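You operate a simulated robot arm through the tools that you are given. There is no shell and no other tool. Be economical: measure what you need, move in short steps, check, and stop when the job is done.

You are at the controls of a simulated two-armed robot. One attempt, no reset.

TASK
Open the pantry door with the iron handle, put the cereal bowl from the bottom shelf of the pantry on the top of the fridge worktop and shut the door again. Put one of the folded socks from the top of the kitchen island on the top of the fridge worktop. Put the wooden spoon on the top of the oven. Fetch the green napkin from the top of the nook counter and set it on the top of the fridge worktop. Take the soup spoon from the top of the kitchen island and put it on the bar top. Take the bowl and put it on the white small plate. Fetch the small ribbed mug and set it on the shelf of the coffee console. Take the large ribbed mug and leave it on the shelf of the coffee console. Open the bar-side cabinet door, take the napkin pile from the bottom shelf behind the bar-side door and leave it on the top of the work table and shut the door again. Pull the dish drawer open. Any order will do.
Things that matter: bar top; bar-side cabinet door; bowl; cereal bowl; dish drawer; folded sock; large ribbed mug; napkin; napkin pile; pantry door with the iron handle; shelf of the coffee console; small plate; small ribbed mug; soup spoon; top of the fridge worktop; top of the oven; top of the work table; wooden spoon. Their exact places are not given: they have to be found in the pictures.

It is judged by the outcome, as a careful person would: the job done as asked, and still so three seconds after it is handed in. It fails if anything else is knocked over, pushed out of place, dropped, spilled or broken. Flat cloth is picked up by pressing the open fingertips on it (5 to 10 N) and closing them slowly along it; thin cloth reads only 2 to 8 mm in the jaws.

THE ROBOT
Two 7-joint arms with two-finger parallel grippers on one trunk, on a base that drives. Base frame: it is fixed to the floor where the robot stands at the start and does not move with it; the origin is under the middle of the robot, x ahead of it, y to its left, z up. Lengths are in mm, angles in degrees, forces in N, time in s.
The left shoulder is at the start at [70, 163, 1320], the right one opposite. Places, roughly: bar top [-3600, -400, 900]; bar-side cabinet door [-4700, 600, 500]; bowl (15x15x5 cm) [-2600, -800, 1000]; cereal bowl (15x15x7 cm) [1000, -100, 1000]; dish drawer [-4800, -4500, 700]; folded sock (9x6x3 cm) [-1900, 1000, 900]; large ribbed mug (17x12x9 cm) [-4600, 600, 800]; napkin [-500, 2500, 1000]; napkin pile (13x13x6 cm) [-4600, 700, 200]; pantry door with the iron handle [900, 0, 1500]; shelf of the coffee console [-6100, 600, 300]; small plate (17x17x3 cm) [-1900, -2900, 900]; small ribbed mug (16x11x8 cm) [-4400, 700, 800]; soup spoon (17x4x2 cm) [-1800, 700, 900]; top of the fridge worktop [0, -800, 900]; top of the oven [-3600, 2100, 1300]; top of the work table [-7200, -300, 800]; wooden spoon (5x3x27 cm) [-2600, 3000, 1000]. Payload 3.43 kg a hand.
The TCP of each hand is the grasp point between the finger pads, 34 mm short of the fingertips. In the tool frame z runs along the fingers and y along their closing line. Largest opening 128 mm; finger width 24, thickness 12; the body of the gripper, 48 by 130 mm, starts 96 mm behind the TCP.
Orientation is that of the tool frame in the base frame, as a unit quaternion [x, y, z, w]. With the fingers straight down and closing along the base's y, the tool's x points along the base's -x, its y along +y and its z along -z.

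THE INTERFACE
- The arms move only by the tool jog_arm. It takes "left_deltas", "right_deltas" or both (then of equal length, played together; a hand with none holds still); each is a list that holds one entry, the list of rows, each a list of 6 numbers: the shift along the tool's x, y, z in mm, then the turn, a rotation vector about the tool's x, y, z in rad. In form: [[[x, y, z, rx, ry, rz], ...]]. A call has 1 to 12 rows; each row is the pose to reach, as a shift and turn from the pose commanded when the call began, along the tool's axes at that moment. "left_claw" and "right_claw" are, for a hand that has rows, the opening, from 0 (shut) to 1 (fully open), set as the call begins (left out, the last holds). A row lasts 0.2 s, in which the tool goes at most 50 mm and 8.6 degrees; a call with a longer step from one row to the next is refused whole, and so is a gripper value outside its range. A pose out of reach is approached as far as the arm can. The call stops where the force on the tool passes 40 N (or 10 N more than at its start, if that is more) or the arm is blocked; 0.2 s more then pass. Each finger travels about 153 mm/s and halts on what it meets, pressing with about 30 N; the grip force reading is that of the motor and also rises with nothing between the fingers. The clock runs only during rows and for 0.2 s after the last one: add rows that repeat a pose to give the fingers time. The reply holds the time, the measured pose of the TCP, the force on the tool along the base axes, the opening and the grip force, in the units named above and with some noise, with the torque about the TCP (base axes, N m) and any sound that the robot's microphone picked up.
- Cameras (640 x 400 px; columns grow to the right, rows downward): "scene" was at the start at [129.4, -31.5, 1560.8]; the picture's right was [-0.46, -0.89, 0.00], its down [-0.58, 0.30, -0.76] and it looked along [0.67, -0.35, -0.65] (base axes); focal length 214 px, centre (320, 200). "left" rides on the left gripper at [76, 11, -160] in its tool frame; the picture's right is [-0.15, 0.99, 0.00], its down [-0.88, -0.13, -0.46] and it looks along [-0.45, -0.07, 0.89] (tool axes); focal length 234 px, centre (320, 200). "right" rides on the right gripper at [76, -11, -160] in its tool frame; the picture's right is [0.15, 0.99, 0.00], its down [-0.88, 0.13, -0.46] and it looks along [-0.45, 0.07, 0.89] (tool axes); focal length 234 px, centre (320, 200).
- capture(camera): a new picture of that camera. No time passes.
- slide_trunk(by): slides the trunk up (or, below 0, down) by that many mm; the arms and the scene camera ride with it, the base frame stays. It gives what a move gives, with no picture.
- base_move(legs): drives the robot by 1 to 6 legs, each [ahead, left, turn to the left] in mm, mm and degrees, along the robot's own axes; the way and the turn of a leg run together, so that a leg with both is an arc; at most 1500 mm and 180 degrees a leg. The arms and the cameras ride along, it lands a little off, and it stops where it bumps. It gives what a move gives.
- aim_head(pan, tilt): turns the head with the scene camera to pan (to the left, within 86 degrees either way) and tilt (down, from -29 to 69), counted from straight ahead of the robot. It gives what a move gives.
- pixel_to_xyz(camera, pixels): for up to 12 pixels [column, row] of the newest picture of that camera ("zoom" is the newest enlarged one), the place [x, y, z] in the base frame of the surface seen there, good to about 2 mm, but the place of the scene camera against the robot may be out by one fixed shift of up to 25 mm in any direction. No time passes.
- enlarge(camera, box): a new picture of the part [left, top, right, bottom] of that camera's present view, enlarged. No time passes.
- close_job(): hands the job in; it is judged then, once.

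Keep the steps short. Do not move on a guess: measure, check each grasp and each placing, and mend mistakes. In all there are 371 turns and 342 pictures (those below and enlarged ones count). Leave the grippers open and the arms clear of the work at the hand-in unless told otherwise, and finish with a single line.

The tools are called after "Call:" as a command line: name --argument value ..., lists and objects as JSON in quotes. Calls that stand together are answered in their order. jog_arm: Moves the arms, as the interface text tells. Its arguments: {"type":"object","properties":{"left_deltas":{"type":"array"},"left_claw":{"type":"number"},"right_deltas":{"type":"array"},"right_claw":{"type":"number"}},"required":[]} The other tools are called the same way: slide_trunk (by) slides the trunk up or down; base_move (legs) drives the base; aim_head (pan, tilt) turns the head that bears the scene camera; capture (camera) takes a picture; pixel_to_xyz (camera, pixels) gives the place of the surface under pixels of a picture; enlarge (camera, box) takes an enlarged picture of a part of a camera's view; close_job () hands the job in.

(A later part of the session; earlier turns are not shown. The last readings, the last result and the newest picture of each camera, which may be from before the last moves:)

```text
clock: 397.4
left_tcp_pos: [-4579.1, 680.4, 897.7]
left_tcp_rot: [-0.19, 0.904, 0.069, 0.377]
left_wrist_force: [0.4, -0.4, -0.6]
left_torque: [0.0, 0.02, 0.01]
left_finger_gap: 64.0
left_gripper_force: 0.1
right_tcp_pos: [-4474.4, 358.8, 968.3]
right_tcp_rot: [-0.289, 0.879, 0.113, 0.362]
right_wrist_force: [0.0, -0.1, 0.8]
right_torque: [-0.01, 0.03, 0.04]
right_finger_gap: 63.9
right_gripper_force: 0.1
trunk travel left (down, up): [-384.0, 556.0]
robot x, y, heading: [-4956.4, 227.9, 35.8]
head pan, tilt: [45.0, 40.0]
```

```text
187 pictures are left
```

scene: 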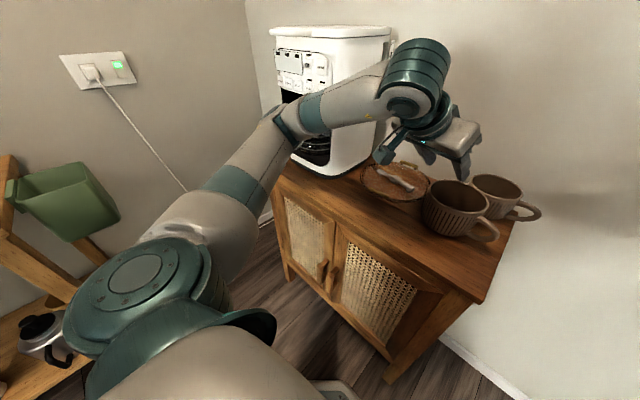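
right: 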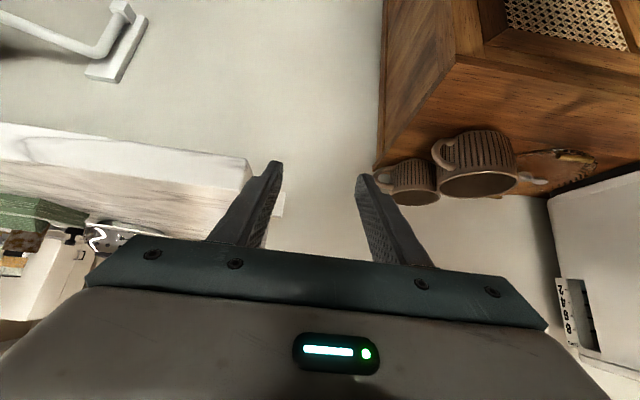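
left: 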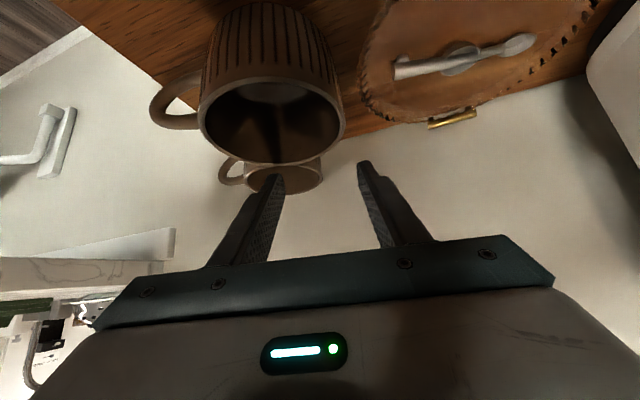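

Call:
enlarge --camera "scene" --box '[250, 10, 450, 190]'

Call:
pixel_to_xyz --camera "scene" --pixels '[[330, 28], [300, 60], [280, 45], [385, 50], [300, 170], [360, 165], [350, 85], [330, 110], [415, 80], [290, 110]]'

```text
2.22 times, centred on (350, 100) of scene
```

zoom: 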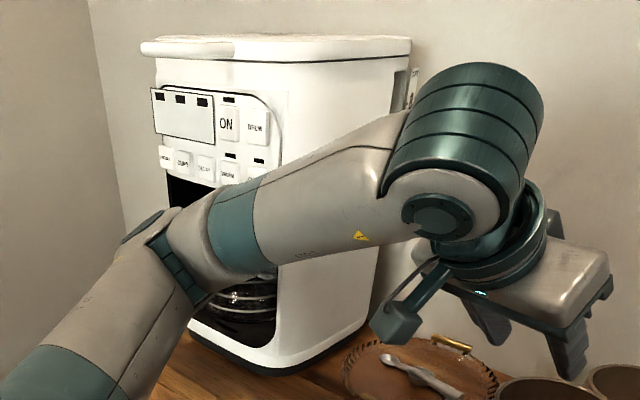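

```text
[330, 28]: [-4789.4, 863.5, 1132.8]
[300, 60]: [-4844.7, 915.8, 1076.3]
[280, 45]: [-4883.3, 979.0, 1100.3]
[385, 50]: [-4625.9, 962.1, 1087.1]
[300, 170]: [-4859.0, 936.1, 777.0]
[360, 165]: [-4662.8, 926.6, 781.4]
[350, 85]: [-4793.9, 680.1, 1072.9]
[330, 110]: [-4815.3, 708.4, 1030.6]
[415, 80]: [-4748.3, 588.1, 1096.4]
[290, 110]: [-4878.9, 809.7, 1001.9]
```

The left elbow brushed the coffee machine's front, perhaps pressing a button. I'll back off, retract the left arm and take the mugs with the right hand from a turned stance instead.

Call:
slide_trunk --by 90

Call:
base_move --legs '[[-280, 0, 0]]'

Call:
jog_arm --left_deltas '[[[14, -10, -45, 0, 0, 0], [28, -20, -90, 0, 0, 0], [42, -30, -135, 0, 0, 0], [56, -40, -180, 0, 0, 0], [56, -40, -180, 0, 0, 0]]]' --right_deltas '[[[-4, 0, 40, 0, 0, 0], [-8, 0, 80, 0, 0, 0], [-11, 0, 120, 0, 0, 0], [-14, 0, 156, 0, 0, 0], [-14, 0, 156, 0, 0, 0]]]'

Call:
aim_head --pan 20 --tilt 35

Call:
capture --camera "scene"

```text
clock: 398.7
left_tcp_pos: [-4578.6, 679.8, 987.8]
left_tcp_rot: [-0.19, 0.904, 0.069, 0.376]
left_wrist_force: [0.0, 0.5, 0.4]
left_torque: [0.02, 0.0, -0.01]
left_finger_gap: 64.1
left_gripper_force: 0.0
right_tcp_pos: [-4473.7, 357.1, 1056.6]
right_tcp_rot: [-0.289, 0.879, 0.113, 0.362]
right_wrist_force: [0.5, -0.5, -0.2]
right_torque: [0.0, 0.0, 0.0]
right_finger_gap: 64.0
right_gripper_force: 0.1
trunk travel left (down, up): [-474.0, 466.0]
robot x, y, heading: [-4953.2, 224.8, 35.6]
head pan, tilt: [45.0, 40.0]
```

```text
clock: 400.7
left_tcp_pos: [-4807.6, 515.7, 986.5]
left_tcp_rot: [-0.188, 0.904, 0.069, 0.377]
left_wrist_force: [-0.5, -0.3, 0.3]
left_torque: [0.0, -0.05, 0.0]
left_finger_gap: 63.7
left_gripper_force: 0.0
right_tcp_pos: [-4704.0, 191.7, 1056.6]
right_tcp_rot: [-0.287, 0.88, 0.112, 0.363]
right_wrist_force: [0.8, -1.2, 0.4]
right_torque: [-0.01, 0.0, -0.02]
right_finger_gap: 64.0
right_gripper_force: 0.0
trunk travel left (down, up): [-474.0, 466.0]
robot x, y, heading: [-5183.8, 62.9, 35.5]
head pan, tilt: [45.0, 40.0]
```

```text
clock: 401.9
left_tcp_pos: [-4940.4, 414.8, 1081.4]
left_tcp_rot: [-0.188, 0.905, 0.068, 0.376]
left_wrist_force: [0.2, 0.0, -1.2]
left_torque: [-0.02, 0.01, -0.01]
left_finger_gap: 64.0
left_gripper_force: 0.0
left hand out of reach, approached as far as the arm can: row 4, 5
right_tcp_pos: [-4605.3, 261.7, 958.3]
right_tcp_rot: [-0.287, 0.88, 0.112, 0.362]
right_wrist_force: [-0.2, 0.6, 0.4]
right_torque: [-0.02, 0.01, 0.0]
right_finger_gap: 63.9
right_gripper_force: 0.2
trunk travel left (down, up): [-474.0, 466.0]
robot x, y, heading: [-5180.1, 61.0, 35.3]
head pan, tilt: [45.0, 40.0]
```

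```text
clock: 402.8
left_tcp_pos: [-4939.4, 415.2, 1083.3]
left_tcp_rot: [-0.188, 0.905, 0.069, 0.376]
left_wrist_force: [-0.5, -0.4, -0.7]
left_torque: [0.0, -0.02, 0.02]
left_finger_gap: 64.1
left_gripper_force: 0.0
right_tcp_pos: [-4606.1, 261.8, 957.7]
right_tcp_rot: [-0.286, 0.88, 0.111, 0.362]
right_wrist_force: [-0.6, -0.6, -0.4]
right_torque: [-0.02, 0.0, -0.01]
right_finger_gap: 64.0
right_gripper_force: 0.0
trunk travel left (down, up): [-474.0, 466.0]
robot x, y, heading: [-5188.4, 58.8, 34.9]
head pan, tilt: [20.0, 35.0]
```

```text
185 pictures are left
```

scene: 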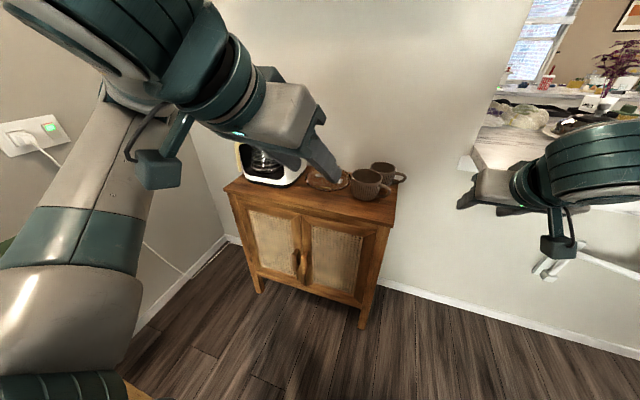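

I'm moving so the right hand comes over the large mug's left rim, with heading 60°.

Call:
base_move --legs '[[0, 0, 25], [185, -92, 0]]'

Call:
capture --camera "right"

Call:
capture --camera "scene"

```text
clock: 405.6
left_tcp_pos: [-4940.5, 598.1, 1082.2]
left_tcp_rot: [-0.378, 0.843, 0.148, 0.352]
left_wrist_force: [0.0, 0.0, -0.7]
left_torque: [0.0, 0.0, -0.02]
left_finger_gap: 64.2
left_gripper_force: 0.0
right_tcp_pos: [-4574.0, 598.6, 956.3]
right_tcp_rot: [-0.469, 0.797, 0.187, 0.33]
right_wrist_force: [0.6, 0.0, 0.5]
right_torque: [0.02, 0.01, -0.02]
right_finger_gap: 64.0
right_gripper_force: 0.0
trunk travel left (down, up): [-474.0, 466.0]
robot x, y, heading: [-5018.3, 182.4, 60.4]
head pan, tilt: [20.0, 35.0]
```

```text
184 pictures are left
```

right: 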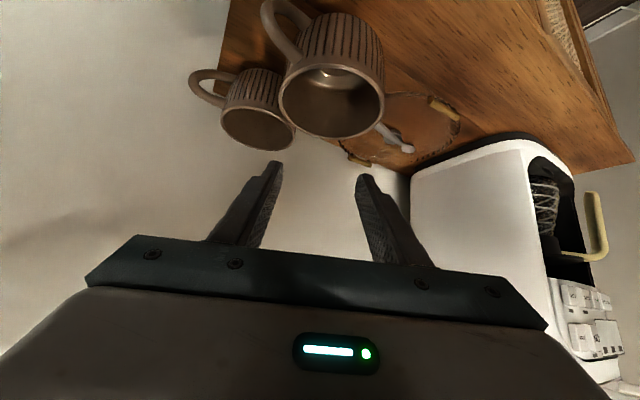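

```text
183 pictures are left
```

scene: 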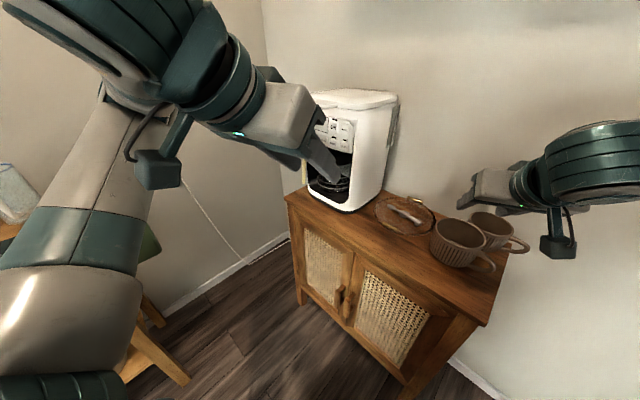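

Call:
pixel_to_xyz --camera "right" --pixels '[[281, 95], [300, 75], [345, 68], [382, 90], [383, 115], [350, 137], [310, 132], [222, 118], [250, 110], [294, 128], [265, 148], [330, 72]]'

```text
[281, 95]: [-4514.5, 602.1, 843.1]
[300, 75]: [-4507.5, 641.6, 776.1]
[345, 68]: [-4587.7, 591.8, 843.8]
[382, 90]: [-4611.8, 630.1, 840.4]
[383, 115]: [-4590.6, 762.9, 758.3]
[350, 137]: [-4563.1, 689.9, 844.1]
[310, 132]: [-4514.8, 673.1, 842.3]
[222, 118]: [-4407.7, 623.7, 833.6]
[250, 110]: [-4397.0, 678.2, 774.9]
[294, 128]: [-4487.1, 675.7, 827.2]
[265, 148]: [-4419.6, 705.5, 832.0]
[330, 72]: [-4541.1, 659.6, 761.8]
```

The rim's left point is at (−4602,664,842). I'm shifting the base and then lowering.

Call:
base_move --legs '[[43, 56, 0]]'

Call:
slide_trunk --by -80

Call:
capture --camera "right"

```text
clock: 406.6
left_tcp_pos: [-4968.5, 664.0, 1081.2]
left_tcp_rot: [-0.378, 0.844, 0.146, 0.353]
left_wrist_force: [0.5, 0.5, -0.1]
left_torque: [0.04, 0.01, -0.02]
left_finger_gap: 64.1
left_gripper_force: 0.1
right_tcp_pos: [-4603.0, 662.8, 956.4]
right_tcp_rot: [-0.47, 0.797, 0.187, 0.33]
right_wrist_force: [0.0, 1.1, 0.8]
right_torque: [-0.04, -0.02, 0.0]
right_finger_gap: 63.9
right_gripper_force: 0.0
trunk travel left (down, up): [-474.0, 466.0]
robot x, y, heading: [-5041.7, 240.3, 60.2]
head pan, tilt: [20.0, 35.0]
```

```text
clock: 407.8
left_tcp_pos: [-4968.7, 662.7, 1003.3]
left_tcp_rot: [-0.378, 0.844, 0.147, 0.352]
left_wrist_force: [0.2, 0.5, 0.0]
left_torque: [-0.03, 0.04, -0.01]
left_finger_gap: 64.1
left_gripper_force: 0.2
right_tcp_pos: [-4600.8, 661.9, 877.1]
right_tcp_rot: [-0.469, 0.798, 0.187, 0.33]
right_wrist_force: [-0.4, -0.3, -0.3]
right_torque: [0.01, 0.0, -0.01]
right_finger_gap: 63.7
right_gripper_force: 0.0
trunk travel left (down, up): [-394.0, 546.0]
robot x, y, heading: [-5038.7, 239.1, 60.1]
head pan, tilt: [20.0, 35.0]
```

```text
182 pictures are left
```

right: 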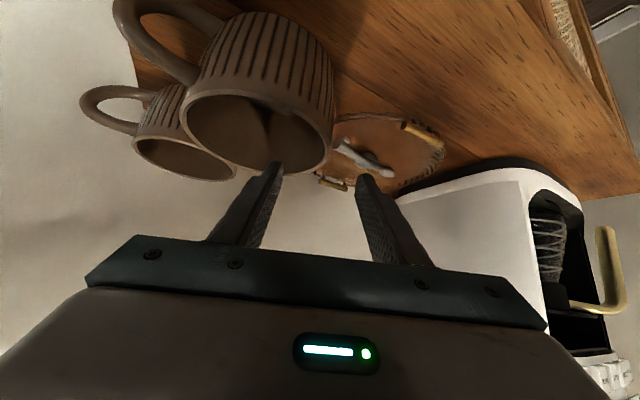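

Aligned: the left finger is over the mug's opening. I'm lowering 38 mm more and closing.

Call:
slide_trunk --by -38

Call:
jog_arm --right_deltas '[[[0, 0, 0, 0, 0, 0], [0, 0, 0, 0, 0, 0], [0, 0, 0, 0, 0, 0], [0, 0, 0, 0, 0, 0]]]' --right_claw 0

Call:
capture --camera "right"

```text
clock: 408.6
left_tcp_pos: [-4968.9, 663.3, 964.6]
left_tcp_rot: [-0.377, 0.844, 0.147, 0.352]
left_wrist_force: [-1.1, -0.6, 0.1]
left_torque: [0.01, 0.0, 0.03]
left_finger_gap: 63.9
left_gripper_force: 0.0
right_tcp_pos: [-4601.6, 661.8, 839.8]
right_tcp_rot: [-0.469, 0.797, 0.188, 0.33]
right_wrist_force: [0.2, 0.2, 0.7]
right_torque: [0.01, 0.03, -0.04]
right_finger_gap: 63.7
right_gripper_force: 0.1
trunk travel left (down, up): [-356.0, 584.0]
robot x, y, heading: [-5041.0, 239.9, 60.0]
head pan, tilt: [20.0, 35.0]
```

```text
clock: 409.6
left_tcp_pos: [-4969.9, 662.9, 964.5]
left_tcp_rot: [-0.377, 0.844, 0.147, 0.353]
left_wrist_force: [-0.1, -0.2, 1.0]
left_torque: [0.01, -0.03, 0.01]
left_finger_gap: 64.3
left_gripper_force: 0.1
right_tcp_pos: [-4601.3, 663.7, 840.4]
right_tcp_rot: [-0.468, 0.797, 0.187, 0.331]
right_wrist_force: [2.6, 1.7, 4.3]
right_torque: [-0.15, -0.24, 0.16]
right_finger_gap: 16.9
right_gripper_force: 29.9
trunk travel left (down, up): [-356.0, 584.0]
robot x, y, heading: [-5040.6, 239.0, 60.0]
head pan, tilt: [20.0, 35.0]
```

```text
181 pictures are left
```

right: 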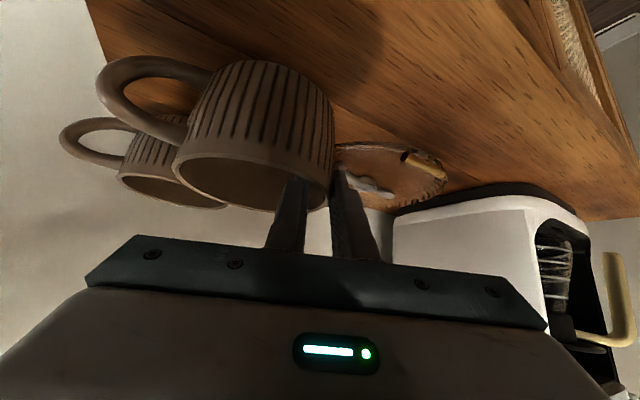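

Gripped at 16.9 mm. I'll lift 70 mm.

Call:
slide_trunk --by 90

Call:
capture --camera "right"

```text
clock: 410.9
left_tcp_pos: [-4967.6, 662.8, 1054.8]
left_tcp_rot: [-0.378, 0.844, 0.147, 0.352]
left_wrist_force: [-0.2, 0.0, 0.4]
left_torque: [0.02, 0.02, 0.0]
left_finger_gap: 63.8
left_gripper_force: 0.1
right_tcp_pos: [-4600.3, 662.8, 928.9]
right_tcp_rot: [-0.469, 0.798, 0.187, 0.329]
right_wrist_force: [-0.7, 0.4, -2.9]
right_torque: [0.11, 0.17, 0.01]
right_finger_gap: 15.5
right_gripper_force: 30.2
trunk travel left (down, up): [-446.0, 494.0]
robot x, y, heading: [-5043.6, 237.0, 59.9]
head pan, tilt: [20.0, 35.0]
```

```text
180 pictures are left
```

right: 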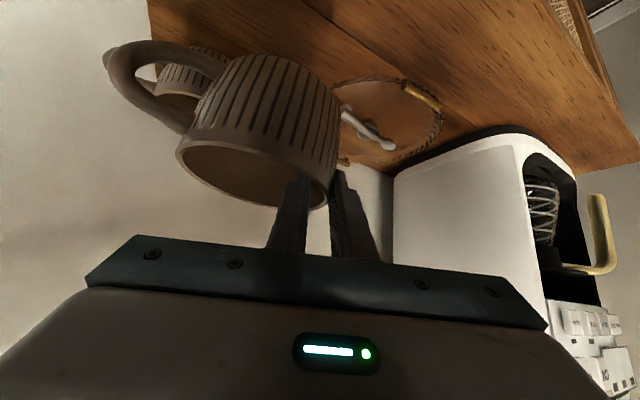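

The large mug is held. I'll back off and turn toward the coffee console.

Call:
base_move --legs '[[-300, 0, 0], [0, 0, 67]]'

Call:
aim_head --pan 15 --tilt 30

Call:
capture --camera "scene"

```text
clock: 415.9
left_tcp_pos: [-5556.5, 206.3, 1054.0]
left_tcp_rot: [0.787, -0.485, -0.319, -0.209]
left_wrist_force: [0.0, -0.4, 0.9]
left_torque: [0.03, -0.01, -0.01]
left_finger_gap: 64.1
left_gripper_force: 0.0
right_tcp_pos: [-5421.4, 546.7, 929.3]
right_tcp_rot: [0.836, -0.396, -0.341, -0.168]
right_wrist_force: [0.4, 0.6, -4.6]
right_torque: [-0.17, 0.14, 0.02]
right_finger_gap: 16.0
right_gripper_force: 30.2
trunk travel left (down, up): [-446.0, 494.0]
robot x, y, heading: [-5188.8, -17.6, 128.5]
head pan, tilt: [20.0, 35.0]
```

```text
clock: 416.6
left_tcp_pos: [-5557.0, 205.6, 1055.2]
left_tcp_rot: [0.786, -0.485, -0.32, -0.209]
left_wrist_force: [0.4, 0.3, 0.4]
left_torque: [0.0, 0.03, -0.03]
left_finger_gap: 64.1
left_gripper_force: 0.0
right_tcp_pos: [-5421.0, 546.2, 928.2]
right_tcp_rot: [0.836, -0.396, -0.34, -0.168]
right_wrist_force: [0.3, 0.3, -4.3]
right_torque: [-0.13, 0.14, 0.02]
right_finger_gap: 15.6
right_gripper_force: 30.0
trunk travel left (down, up): [-446.0, 494.0]
robot x, y, heading: [-5187.9, -19.6, 128.3]
head pan, tilt: [15.0, 30.0]
```

```text
179 pictures are left
```

scene: 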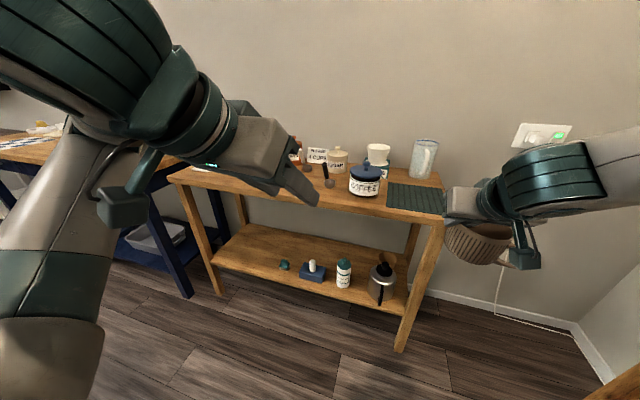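

The coffee console has its lower shelf free on the left half. I'll measure the shelf.

Call:
pixel_to_xyz --camera "scene" --pixels '[[220, 262], [250, 262], [270, 270], [240, 245], [270, 240], [330, 260], [285, 266], [312, 275], [400, 310], [245, 228], [430, 225], [225, 185]]'

Call:
enlarge --camera "scene" --box '[180, 160, 450, 340]'

```text
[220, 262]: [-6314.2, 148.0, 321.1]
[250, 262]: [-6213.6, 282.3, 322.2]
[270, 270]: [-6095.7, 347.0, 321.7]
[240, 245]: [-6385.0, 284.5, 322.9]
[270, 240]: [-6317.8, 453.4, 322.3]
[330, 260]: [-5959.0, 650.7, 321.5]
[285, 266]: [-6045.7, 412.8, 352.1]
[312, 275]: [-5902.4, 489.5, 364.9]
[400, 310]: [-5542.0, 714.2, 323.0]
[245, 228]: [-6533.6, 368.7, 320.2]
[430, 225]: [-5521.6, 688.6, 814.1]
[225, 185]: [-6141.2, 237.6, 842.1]
```

```text
2.22 times, centred on (315, 250) of scene
```

zoom: 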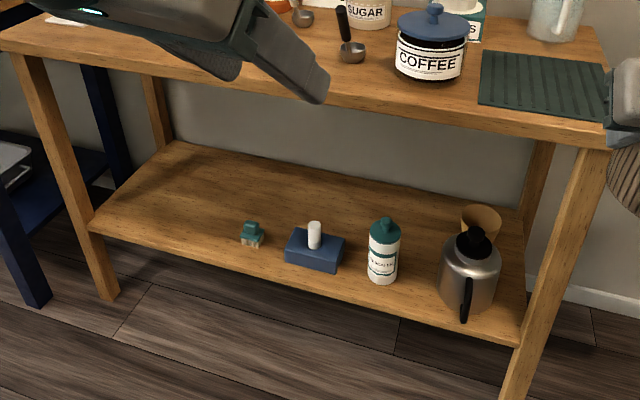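

The shelf is at z≈298 with its front at n≈−3890, free on the left. I'll lower the right hand relative to the body, turn left to 150°, and move in front of that spot.

Call:
base_move --legs '[[0, 0, 21.7], [150, 466, 0]]'

Call:
jog_arm --right_deltas '[[[14, 0, 14, 0, 0, 0], [28, 0, 28, 0, 0, 0], [42, 0, 42, 0, 0, 0], [56, 0, 56, 0, 0, 0], [70, 0, 70, 0, 0, 0], [80, 0, 80, 0, 0, 0], [80, 0, 80, 0, 0, 0]]]'

Call:
slide_trunk --by -400

Call:
capture --camera "scene"

Call:
capture --camera "right"

```text
clock: 420.6
left_tcp_pos: [-5971.1, -278.4, 1055.1]
left_tcp_rot: [0.865, -0.324, -0.354, -0.143]
left_wrist_force: [-0.9, 0.3, 1.1]
left_torque: [-0.01, 0.0, 0.01]
left_finger_gap: 63.8
left_gripper_force: 0.1
right_tcp_pos: [-5976.5, 88.8, 929.6]
right_tcp_rot: [0.897, -0.227, -0.366, -0.099]
right_wrist_force: [-0.3, 0.1, -3.7]
right_torque: [-0.16, 0.07, -0.01]
right_finger_gap: 15.3
right_gripper_force: 29.6
trunk travel left (down, up): [-446.0, 494.0]
robot x, y, heading: [-5547.8, -348.7, 150.6]
head pan, tilt: [15.0, 30.0]
```

```text
clock: 422.2
left_tcp_pos: [-5971.6, -279.1, 1054.3]
left_tcp_rot: [0.865, -0.325, -0.354, -0.143]
left_wrist_force: [0.5, 0.9, 0.4]
left_torque: [0.0, 0.01, 0.02]
left_finger_gap: 64.1
left_gripper_force: 0.1
right_tcp_pos: [-5974.5, 88.9, 816.1]
right_tcp_rot: [0.897, -0.228, -0.366, -0.1]
right_wrist_force: [-0.3, 0.4, -3.7]
right_torque: [-0.19, 0.1, -0.02]
right_finger_gap: 15.6
right_gripper_force: 30.3
trunk travel left (down, up): [-446.0, 494.0]
robot x, y, heading: [-5545.8, -348.6, 150.5]
head pan, tilt: [15.0, 30.0]
```

```text
clock: 426.0
left_tcp_pos: [-5972.0, -279.3, 654.9]
left_tcp_rot: [0.866, -0.324, -0.354, -0.142]
left_wrist_force: [0.1, 0.1, -0.3]
left_torque: [-0.01, 0.03, 0.03]
left_finger_gap: 63.8
left_gripper_force: 0.1
right_tcp_pos: [-5973.8, 88.9, 415.4]
right_tcp_rot: [0.897, -0.227, -0.366, -0.1]
right_wrist_force: [-0.7, 0.7, -4.0]
right_torque: [-0.17, 0.1, -0.01]
right_finger_gap: 15.6
right_gripper_force: 29.5
trunk travel left (down, up): [-46.0, 894.0]
robot x, y, heading: [-5545.5, -347.8, 150.7]
head pan, tilt: [15.0, 30.0]
```

```text
177 pictures are left
```

scene: 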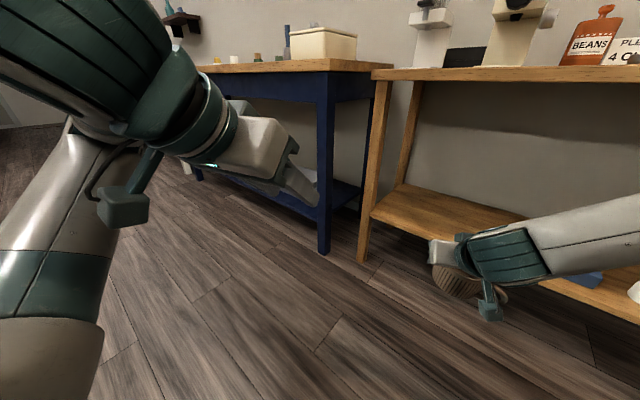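

```text
176 pictures are left
```

right: 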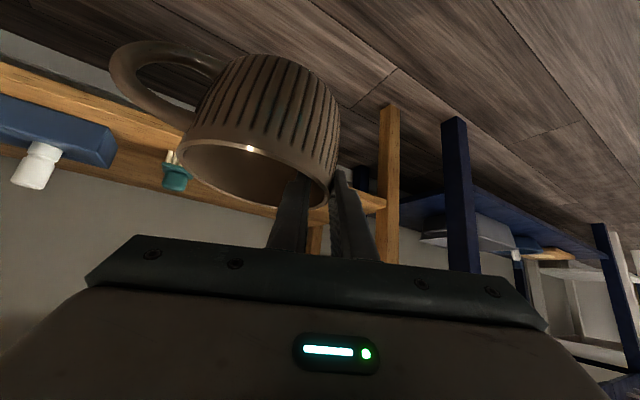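

I'll measure the leg, the shelf edge and the ball from the right camera.

Call:
pixel_to_xyz --camera "right" --pixels '[[388, 150], [383, 220], [175, 185], [150, 170], [235, 213], [350, 195], [375, 200], [110, 110], [210, 195], [262, 125], [185, 155], [300, 215]]'

```text
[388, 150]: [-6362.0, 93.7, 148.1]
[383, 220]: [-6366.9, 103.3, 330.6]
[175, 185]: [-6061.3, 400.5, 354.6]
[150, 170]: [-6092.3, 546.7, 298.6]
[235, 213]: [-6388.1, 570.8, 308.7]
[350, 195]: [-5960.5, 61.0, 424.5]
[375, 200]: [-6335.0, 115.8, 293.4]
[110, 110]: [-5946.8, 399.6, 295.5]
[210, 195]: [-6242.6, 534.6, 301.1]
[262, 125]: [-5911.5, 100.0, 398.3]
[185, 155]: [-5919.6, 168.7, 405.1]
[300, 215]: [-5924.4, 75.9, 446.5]
```

Call:
pixel_to_xyz --camera "scene" --pixels '[[325, 180], [323, 245], [340, 80], [300, 180], [362, 255], [380, 200], [290, 68], [230, 68]]'

```text
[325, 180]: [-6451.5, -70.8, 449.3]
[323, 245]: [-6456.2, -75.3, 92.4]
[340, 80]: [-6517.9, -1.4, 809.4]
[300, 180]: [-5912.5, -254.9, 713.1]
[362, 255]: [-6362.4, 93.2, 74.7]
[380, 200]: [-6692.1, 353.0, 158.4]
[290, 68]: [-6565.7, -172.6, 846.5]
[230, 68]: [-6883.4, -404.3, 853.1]
```

The route is clear. I'm driving in: left 31, then forward 360 in two steps.

Call:
base_move --legs '[[0, 31, 0], [200, 0, 0]]'

Call:
capture --camera "right"

```text
clock: 428.1
left_tcp_pos: [-6163.0, -204.7, 654.6]
left_tcp_rot: [0.865, -0.325, -0.354, -0.143]
left_wrist_force: [0.5, 0.0, 0.0]
left_torque: [0.03, 0.0, -0.01]
left_finger_gap: 64.0
left_gripper_force: 0.1
right_tcp_pos: [-6166.4, 160.7, 416.3]
right_tcp_rot: [0.897, -0.23, -0.365, -0.1]
right_wrist_force: [-0.8, 0.2, -3.4]
right_torque: [-0.19, 0.05, 0.01]
right_finger_gap: 15.4
right_gripper_force: 29.9
trunk travel left (down, up): [-46.0, 894.0]
robot x, y, heading: [-5743.0, -271.9, 150.5]
head pan, tilt: [15.0, 30.0]
```

```text
175 pictures are left
```

right: 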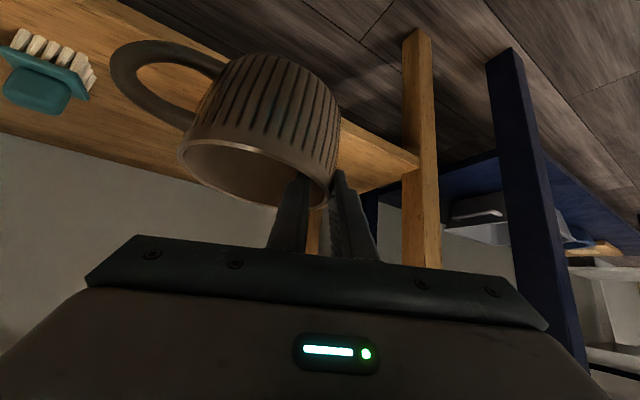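

I'm going forward another 155 mm.

Call:
base_move --legs '[[155, 0, 0]]'

Call:
slide_trunk --by -20

Call:
capture --camera "right"

Call:
capture --camera "scene"

```text
clock: 429.2
left_tcp_pos: [-6228.3, -169.0, 657.0]
left_tcp_rot: [0.862, -0.332, -0.354, -0.147]
left_wrist_force: [-0.8, -0.4, -0.5]
left_torque: [0.02, 0.0, 0.01]
left_finger_gap: 64.1
left_gripper_force: 0.0
right_tcp_pos: [-6222.1, 198.0, 412.2]
right_tcp_rot: [0.897, -0.235, -0.36, -0.101]
right_wrist_force: [0.3, 0.2, -4.6]
right_torque: [-0.16, 0.06, 0.05]
right_finger_gap: 15.4
right_gripper_force: 30.4
trunk travel left (down, up): [-46.0, 894.0]
robot x, y, heading: [-5806.5, -242.0, 149.9]
head pan, tilt: [15.0, 30.0]
stopped in leg 1: the robot was blocked; the commanded pose is now the measured one
```

```text
clock: 429.8
left_tcp_pos: [-6230.7, -165.7, 636.1]
left_tcp_rot: [0.863, -0.331, -0.354, -0.146]
left_wrist_force: [-0.9, 0.8, 0.3]
left_torque: [0.03, -0.01, -0.01]
left_finger_gap: 63.9
left_gripper_force: 0.0
right_tcp_pos: [-6226.4, 200.2, 391.2]
right_tcp_rot: [0.897, -0.234, -0.361, -0.1]
right_wrist_force: [-3.6, -2.1, 6.2]
right_torque: [0.38, 0.1, 0.2]
right_finger_gap: 15.2
right_gripper_force: 29.7
trunk travel left (down, up): [-26.0, 914.0]
robot x, y, heading: [-5805.7, -239.4, 150.2]
head pan, tilt: [15.0, 30.0]
```

```text
174 pictures are left
```

right: 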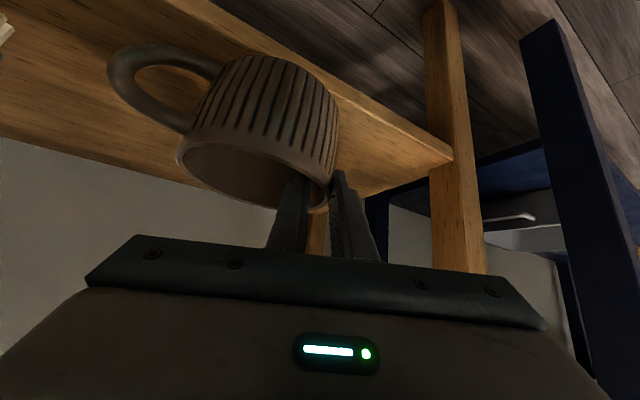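

```text
173 pictures are left
```

scene: 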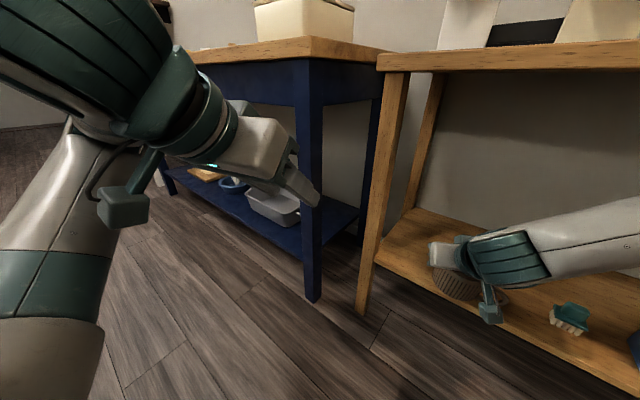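

The base was blocked short, with the mug barely over the shelf. I'll lift slightly and look at the right elbow.

Call:
slide_trunk --by 20

Call:
aim_head --pan -50 --tilt 35

Call:
capture --camera "scene"

```text
clock: 430.5
left_tcp_pos: [-6229.2, -167.1, 651.9]
left_tcp_rot: [0.863, -0.332, -0.353, -0.144]
left_wrist_force: [1.2, 0.0, 0.9]
left_torque: [0.0, -0.02, 0.02]
left_finger_gap: 64.3
left_gripper_force: 0.0
right_tcp_pos: [-6221.2, 197.7, 404.6]
right_tcp_rot: [0.899, -0.235, -0.356, -0.098]
right_wrist_force: [0.5, 0.3, -3.5]
right_torque: [-0.15, 0.07, -0.01]
right_finger_gap: 15.3
right_gripper_force: 30.1
trunk travel left (down, up): [-46.0, 894.0]
robot x, y, heading: [-5807.3, -242.8, 149.9]
head pan, tilt: [15.0, 30.0]
```

```text
clock: 431.9
left_tcp_pos: [-6226.9, -167.7, 653.9]
left_tcp_rot: [0.863, -0.331, -0.354, -0.144]
left_wrist_force: [0.1, 0.0, -0.6]
left_torque: [0.02, 0.01, 0.03]
left_finger_gap: 63.8
left_gripper_force: 0.0
right_tcp_pos: [-6220.6, 198.2, 405.0]
right_tcp_rot: [0.899, -0.235, -0.356, -0.099]
right_wrist_force: [-0.2, -0.3, -4.0]
right_torque: [-0.17, 0.05, -0.01]
right_finger_gap: 15.2
right_gripper_force: 30.1
trunk travel left (down, up): [-46.0, 894.0]
robot x, y, heading: [-5802.6, -243.5, 149.8]
head pan, tilt: [-50.0, 35.0]
```

```text
172 pictures are left
```

scene: 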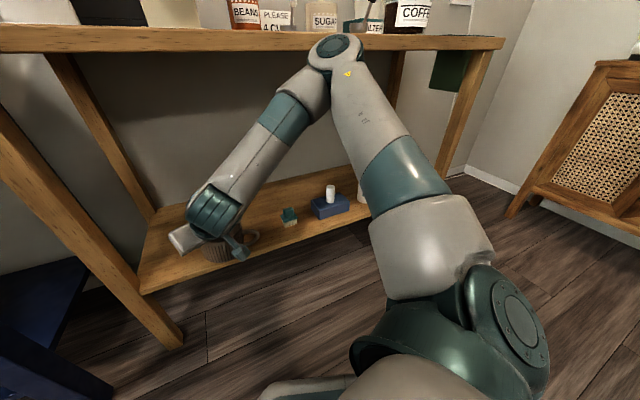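

The right elbow meets the console top's edge. I'll back out, turn 12° right so the elbow trails more, and go in again.

Call:
base_move --legs '[[-100, 0, 0], [0, 123, -12], [180, 0, 0]]'

Call:
capture --camera "scene"

Call:
capture --camera "right"

```text
clock: 435.0
left_tcp_pos: [-6326.4, -108.1, 654.1]
left_tcp_rot: [0.824, -0.42, -0.335, -0.181]
left_wrist_force: [-0.4, -0.9, -0.2]
left_torque: [0.0, -0.02, -0.02]
left_finger_gap: 64.0
left_gripper_force: 0.0
right_tcp_pos: [-6243.6, 246.8, 410.9]
right_tcp_rot: [0.868, -0.327, -0.348, -0.136]
right_wrist_force: [0.9, -0.3, -4.6]
right_torque: [-0.16, 0.12, 0.01]
right_finger_gap: 15.6
right_gripper_force: 29.7
trunk travel left (down, up): [-46.0, 894.0]
robot x, y, heading: [-5930.6, -271.0, 138.0]
head pan, tilt: [-50.0, 35.0]
```

```text
171 pictures are left
```

scene: 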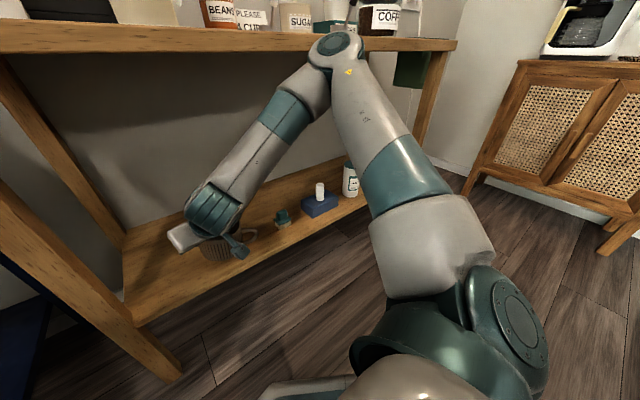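

```text
170 pictures are left
```

right: 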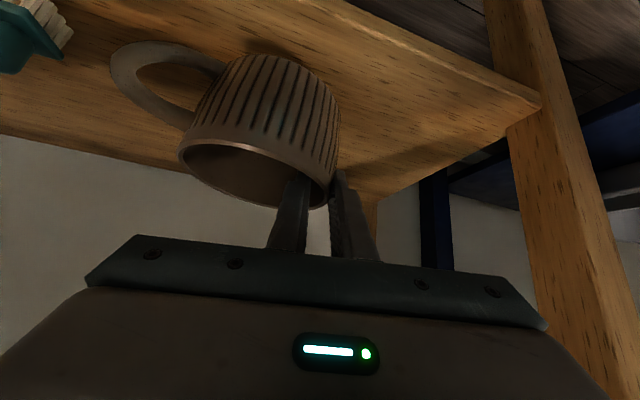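

The mug is over the shelf now. I'll push 25 mm deeper and lower it.

Call:
base_move --legs '[[28, 0, 0]]'

Call:
slide_trunk --by -20

Call:
slide_trunk --by -7

Call:
capture --camera "right"

```text
clock: 435.8
left_tcp_pos: [-6340.4, -97.4, 655.5]
left_tcp_rot: [0.82, -0.421, -0.341, -0.184]
left_wrist_force: [-0.7, 0.3, 0.3]
left_torque: [-0.01, 0.0, 0.01]
left_finger_gap: 63.9
left_gripper_force: 0.1
right_tcp_pos: [-6255.5, 260.1, 411.0]
right_tcp_rot: [0.867, -0.329, -0.348, -0.139]
right_wrist_force: [0.0, -0.3, -3.0]
right_torque: [-0.16, 0.11, -0.04]
right_finger_gap: 15.5
right_gripper_force: 29.8
trunk travel left (down, up): [-46.0, 894.0]
robot x, y, heading: [-5944.5, -251.5, 137.6]
head pan, tilt: [-50.0, 35.0]
```

```text
clock: 436.5
left_tcp_pos: [-6342.9, -93.8, 637.4]
left_tcp_rot: [0.821, -0.422, -0.337, -0.184]
left_wrist_force: [0.5, 0.4, -0.6]
left_torque: [0.0, -0.02, -0.01]
left_finger_gap: 63.9
left_gripper_force: 0.1
right_tcp_pos: [-6260.2, 262.6, 391.6]
right_tcp_rot: [0.868, -0.327, -0.347, -0.138]
right_wrist_force: [1.0, -5.7, 11.5]
right_torque: [0.3, -0.62, -0.31]
right_finger_gap: 15.4
right_gripper_force: 30.0
trunk travel left (down, up): [-26.0, 914.0]
robot x, y, heading: [-5945.4, -256.7, 137.6]
head pan, tilt: [-50.0, 35.0]
```

```text
clock: 437.0
left_tcp_pos: [-6343.1, -94.5, 629.4]
left_tcp_rot: [0.822, -0.422, -0.336, -0.183]
left_wrist_force: [0.2, -0.2, -0.8]
left_torque: [0.01, 0.01, 0.01]
left_finger_gap: 64.0
left_gripper_force: 0.1
right_tcp_pos: [-6260.8, 263.0, 385.0]
right_tcp_rot: [0.867, -0.329, -0.348, -0.139]
right_wrist_force: [-0.9, -5.6, 34.9]
right_torque: [0.22, -0.16, 0.05]
right_finger_gap: 16.3
right_gripper_force: 30.1
trunk travel left (down, up): [-19.0, 921.0]
robot x, y, heading: [-5943.0, -256.2, 137.6]
head pan, tilt: [-50.0, 35.0]
```

```text
169 pictures are left
```

right: 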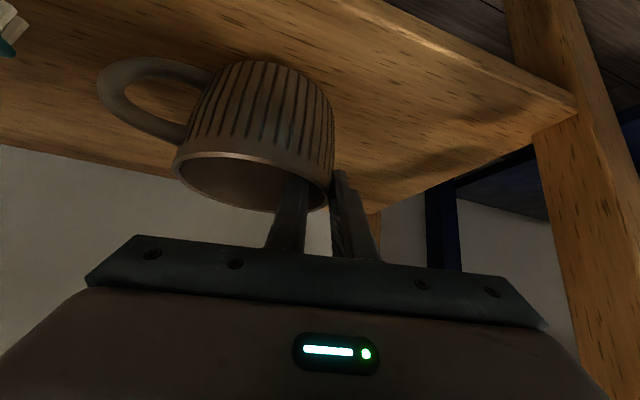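

The mug is seated. I'm releasing, withdrawing along the finger axis, then backing the base out.

Call:
jog_arm --right_deltas '[[[0, 0, 0, 0, 0, 0], [0, 0, 0, 0, 0, 0], [0, 0, -20, 0, 0, 0], [0, 0, -45, 0, 0, 0], [0, 0, -70, 0, 0, 0]]]' --right_claw 0.3

Call:
base_move --legs '[[-250, 0, 0]]'

Call:
capture --camera "right"

Call:
capture --camera "scene"

```text
clock: 438.2
left_tcp_pos: [-6342.9, -92.6, 626.5]
left_tcp_rot: [0.822, -0.423, -0.334, -0.182]
left_wrist_force: [-0.4, 0.6, -0.3]
left_torque: [0.05, 0.01, -0.05]
left_finger_gap: 64.1
left_gripper_force: 0.1
right_tcp_pos: [-6222.4, 229.8, 430.6]
right_tcp_rot: [0.868, -0.329, -0.345, -0.137]
right_wrist_force: [0.7, 0.0, 0.4]
right_torque: [-0.05, 0.03, -0.03]
right_finger_gap: 38.4
right_gripper_force: 0.1
trunk travel left (down, up): [-19.0, 921.0]
robot x, y, heading: [-5949.2, -256.7, 137.4]
head pan, tilt: [-50.0, 35.0]
```

```text
clock: 440.0
left_tcp_pos: [-6163.1, -259.4, 626.7]
left_tcp_rot: [0.824, -0.42, -0.335, -0.181]
left_wrist_force: [0.7, 0.6, 0.5]
left_torque: [0.02, 0.01, 0.01]
left_finger_gap: 64.2
left_gripper_force: 0.0
right_tcp_pos: [-6043.0, 62.9, 429.6]
right_tcp_rot: [0.869, -0.328, -0.345, -0.137]
right_wrist_force: [0.1, 0.0, 0.5]
right_torque: [0.01, -0.02, -0.02]
right_finger_gap: 38.3
right_gripper_force: 0.0
trunk travel left (down, up): [-19.0, 921.0]
robot x, y, heading: [-5765.2, -422.6, 138.1]
head pan, tilt: [-50.0, 35.0]
```

```text
168 pictures are left
```

right: 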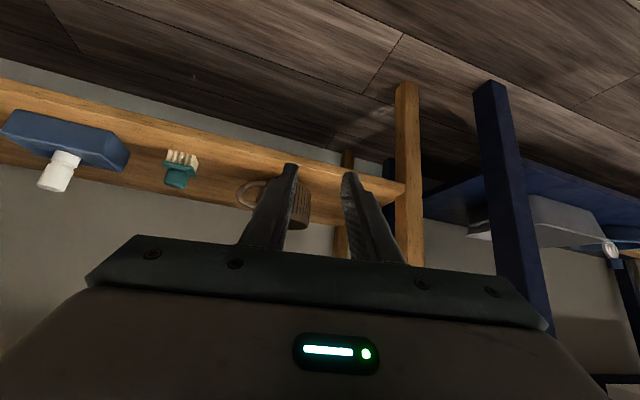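

```text
167 pictures are left
```

scene: 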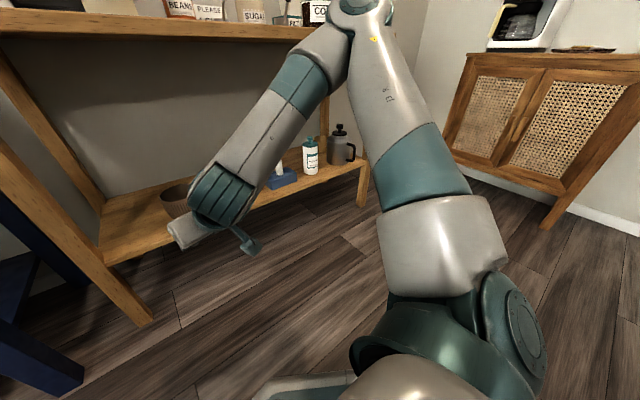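

The large mug is on the shelf. Back for the small one: raise the trunk, extend the right hand a bit, and drive to the cabinet.

Call:
slide_trunk --by 520

Call:
jog_arm --right_deltas '[[[-12, 0, 12, 0, 0, 0], [-24, 0, 24, 0, 0, 0], [-35, 0, 35, 0, 0, 0], [-35, 0, 35, 0, 0, 0]]]' --right_claw 0.5

Call:
base_move --legs '[[0, 0, -78], [500, -214, 0], [360, -154, 0]]'

Call:
aim_head --pan 0 --tilt 35

Call:
capture --camera "right"

Call:
capture --camera "scene"

```text
refused: 520 is not a number from -400 to 400
```

```text
clock: 441.0
left_tcp_pos: [-6163.4, -259.9, 627.0]
left_tcp_rot: [0.823, -0.42, -0.336, -0.182]
left_wrist_force: [-0.1, 0.9, 0.4]
left_torque: [-0.01, 0.01, -0.02]
left_finger_gap: 63.7
left_gripper_force: 0.0
right_tcp_pos: [-6080.6, 97.0, 429.6]
right_tcp_rot: [0.869, -0.327, -0.345, -0.136]
right_wrist_force: [0.3, -0.1, -1.1]
right_torque: [-0.01, 0.01, 0.0]
right_finger_gap: 64.0
right_gripper_force: 0.1
trunk travel left (down, up): [-19.0, 921.0]
robot x, y, heading: [-5763.7, -420.4, 137.6]
head pan, tilt: [-50.0, 35.0]
```

```text
clock: 449.1
left_tcp_pos: [-5002.7, 482.5, 627.9]
left_tcp_rot: [-0.365, 0.849, 0.142, 0.354]
left_wrist_force: [1.2, 0.1, 0.3]
left_torque: [0.0, -0.02, -0.01]
left_finger_gap: 64.0
left_gripper_force: 0.1
right_tcp_pos: [-4643.4, 462.1, 429.4]
right_tcp_rot: [-0.461, 0.808, 0.178, 0.32]
right_wrist_force: [-4.6, -5.7, 6.2]
right_torque: [-0.04, -0.25, -0.22]
right_finger_gap: 63.5
right_gripper_force: 0.1
trunk travel left (down, up): [-19.0, 921.0]
robot x, y, heading: [-5086.5, 60.5, 58.2]
head pan, tilt: [-50.0, 35.0]
stopped in leg 3: the force on the tool passed its limit (the readings are from after the stop); the commanded pose is now the measured one
```

```text
clock: 450.3
left_tcp_pos: [-5004.0, 482.1, 628.0]
left_tcp_rot: [-0.365, 0.849, 0.142, 0.354]
left_wrist_force: [1.1, -0.4, -0.1]
left_torque: [0.04, 0.0, -0.01]
left_finger_gap: 63.9
left_gripper_force: 0.0
right_tcp_pos: [-4643.9, 462.3, 428.2]
right_tcp_rot: [-0.461, 0.809, 0.177, 0.319]
right_wrist_force: [-5.9, -7.4, 5.1]
right_torque: [-0.12, -0.13, -0.33]
right_finger_gap: 63.5
right_gripper_force: 0.1
trunk travel left (down, up): [-19.0, 921.0]
robot x, y, heading: [-5085.7, 63.1, 58.5]
head pan, tilt: [0.0, 35.0]
```

```text
166 pictures are left
```

right: 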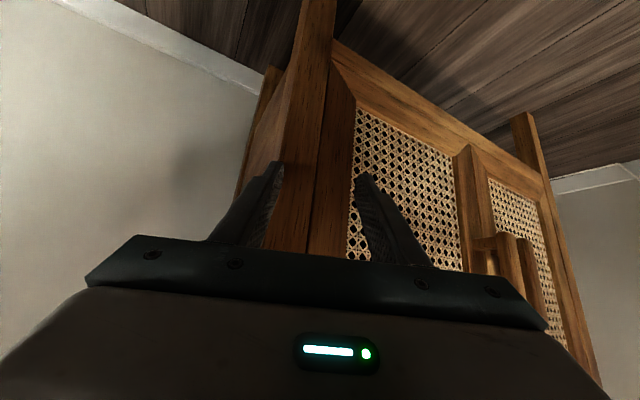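

```text
165 pictures are left
```

scene: 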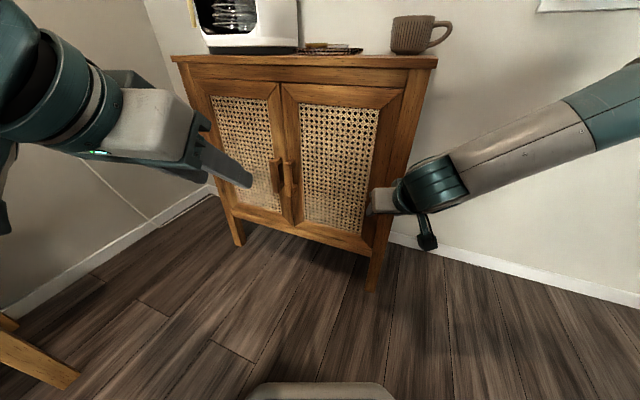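

The trunk step was refused (400 is the limit), so the low hand touched the cabinet lightly. I'll back away and raise it in two steps.

Call:
base_move --legs '[[-150, 0, 0]]'

Call:
slide_trunk --by 400

Call:
slide_trunk --by 110

Call:
capture --camera "right"

```text
clock: 451.7
left_tcp_pos: [-5082.0, 355.6, 626.8]
left_tcp_rot: [-0.366, 0.849, 0.142, 0.353]
left_wrist_force: [-0.1, 0.1, -0.3]
left_torque: [-0.01, -0.01, 0.01]
left_finger_gap: 64.1
left_gripper_force: 0.1
right_tcp_pos: [-4721.5, 335.5, 427.7]
right_tcp_rot: [-0.461, 0.809, 0.177, 0.319]
right_wrist_force: [-0.2, 0.4, 0.0]
right_torque: [-0.01, 0.03, 0.01]
right_finger_gap: 64.3
right_gripper_force: 0.1
trunk travel left (down, up): [-19.0, 921.0]
robot x, y, heading: [-5165.1, -68.7, 58.3]
head pan, tilt: [0.0, 35.0]
```

```text
clock: 455.5
left_tcp_pos: [-5081.4, 355.7, 1027.5]
left_tcp_rot: [-0.365, 0.85, 0.142, 0.353]
left_wrist_force: [0.3, 0.1, 0.0]
left_torque: [-0.02, 0.0, -0.02]
left_finger_gap: 64.1
left_gripper_force: 0.0
right_tcp_pos: [-4721.0, 335.8, 827.6]
right_tcp_rot: [-0.461, 0.809, 0.176, 0.319]
right_wrist_force: [0.0, -0.2, 0.3]
right_torque: [0.02, 0.03, -0.02]
right_finger_gap: 63.8
right_gripper_force: 0.0
trunk travel left (down, up): [-419.0, 521.0]
robot x, y, heading: [-5165.4, -65.7, 58.3]
head pan, tilt: [0.0, 35.0]
```

```text
clock: 456.9
left_tcp_pos: [-5080.9, 355.4, 1137.3]
left_tcp_rot: [-0.365, 0.849, 0.142, 0.354]
left_wrist_force: [0.2, -0.2, -0.2]
left_torque: [-0.02, -0.01, -0.02]
left_finger_gap: 63.9
left_gripper_force: 0.1
right_tcp_pos: [-4720.6, 336.3, 938.2]
right_tcp_rot: [-0.462, 0.808, 0.178, 0.319]
right_wrist_force: [-0.7, -0.4, 0.3]
right_torque: [-0.04, 0.02, -0.01]
right_finger_gap: 64.0
right_gripper_force: 0.2
trunk travel left (down, up): [-529.0, 411.0]
robot x, y, heading: [-5169.8, -62.6, 58.3]
head pan, tilt: [0.0, 35.0]
```

```text
164 pictures are left
```

right: 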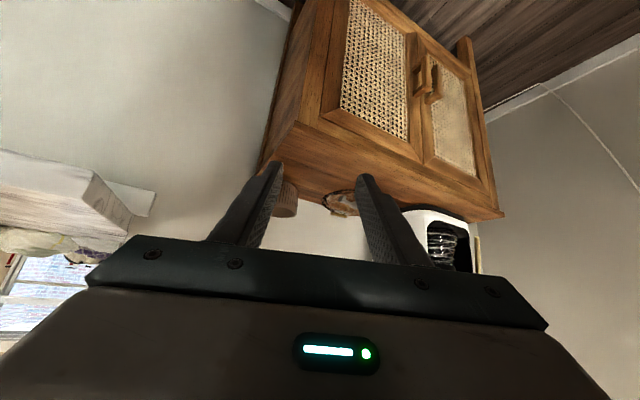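

Call:
base_move --legs '[[310, -23, 1.5]]'

Call:
capture --camera "right"

```text
clock: 459.0
left_tcp_pos: [-4911.6, 616.4, 1136.2]
left_tcp_rot: [-0.377, 0.844, 0.147, 0.352]
left_wrist_force: [0.3, 0.9, -0.1]
left_torque: [-0.01, 0.0, 0.01]
left_finger_gap: 63.8
left_gripper_force: 0.1
right_tcp_pos: [-4551.0, 605.7, 937.8]
right_tcp_rot: [-0.473, 0.802, 0.182, 0.316]
right_wrist_force: [-0.6, 0.0, -0.5]
right_torque: [-0.03, 0.0, -0.01]
right_finger_gap: 64.0
right_gripper_force: 0.0
trunk travel left (down, up): [-529.0, 411.0]
robot x, y, heading: [-4984.8, 194.9, 60.4]
head pan, tilt: [0.0, 35.0]
```

```text
163 pictures are left
```

right: 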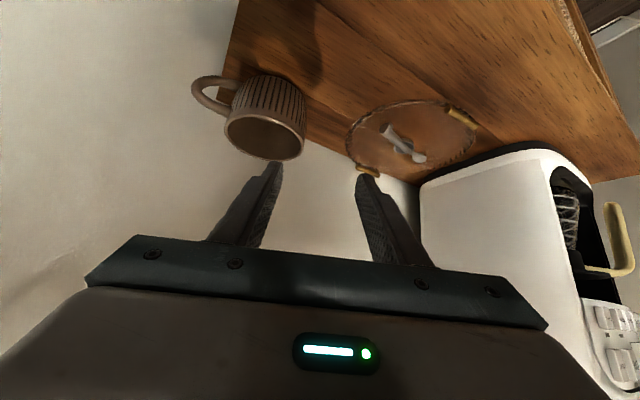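

Call:
pixel_to_xyz --camera "right" --pixels '[[225, 130], [240, 117], [275, 120], [303, 130], [304, 143], [280, 160], [240, 152], [195, 90], [260, 118]]'

```text
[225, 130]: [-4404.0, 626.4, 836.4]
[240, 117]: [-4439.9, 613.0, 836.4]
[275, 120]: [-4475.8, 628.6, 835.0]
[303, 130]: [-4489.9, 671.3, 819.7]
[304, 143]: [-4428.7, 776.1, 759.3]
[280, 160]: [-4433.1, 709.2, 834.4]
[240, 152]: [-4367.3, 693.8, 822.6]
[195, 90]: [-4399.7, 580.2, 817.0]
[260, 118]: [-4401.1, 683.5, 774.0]
```

The small mug is at (−4441,661). I'm moving in and lowering.

Call:
base_move --legs '[[102, -22, 0]]'

Call:
slide_trunk --by -70

Call:
capture --camera "right"

```text
clock: 460.2
left_tcp_pos: [-4842.7, 692.1, 1136.9]
left_tcp_rot: [-0.377, 0.844, 0.147, 0.352]
left_wrist_force: [-0.5, 0.2, -0.7]
left_torque: [-0.01, 0.0, -0.01]
left_finger_gap: 64.0
left_gripper_force: 0.1
right_tcp_pos: [-4481.7, 684.4, 938.1]
right_tcp_rot: [-0.472, 0.802, 0.181, 0.317]
right_wrist_force: [0.3, 0.1, 0.3]
right_torque: [-0.01, 0.0, 0.05]
right_finger_gap: 64.0
right_gripper_force: 0.0
trunk travel left (down, up): [-529.0, 411.0]
robot x, y, heading: [-4917.4, 268.7, 60.2]
head pan, tilt: [0.0, 35.0]
```

```text
clock: 461.3
left_tcp_pos: [-4843.0, 693.7, 1066.7]
left_tcp_rot: [-0.377, 0.844, 0.147, 0.352]
left_wrist_force: [0.2, 0.0, 0.1]
left_torque: [0.0, 0.01, -0.02]
left_finger_gap: 64.0
left_gripper_force: 0.1
right_tcp_pos: [-4482.7, 681.8, 868.6]
right_tcp_rot: [-0.473, 0.802, 0.182, 0.316]
right_wrist_force: [-0.7, 0.7, -0.4]
right_torque: [0.02, 0.01, 0.02]
right_finger_gap: 63.8
right_gripper_force: 0.0
trunk travel left (down, up): [-459.0, 481.0]
robot x, y, heading: [-4914.6, 268.0, 60.1]
head pan, tilt: [0.0, 35.0]
```

```text
162 pictures are left
```

right: 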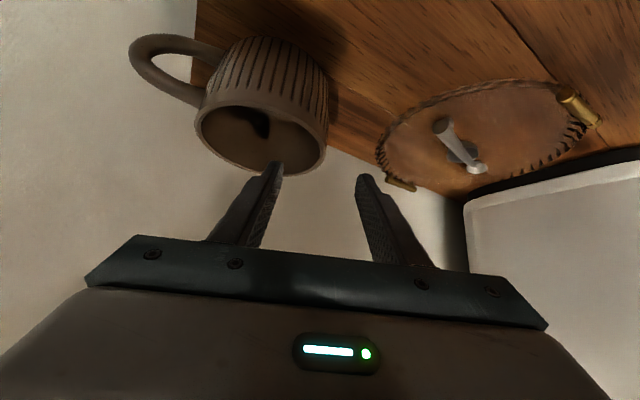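

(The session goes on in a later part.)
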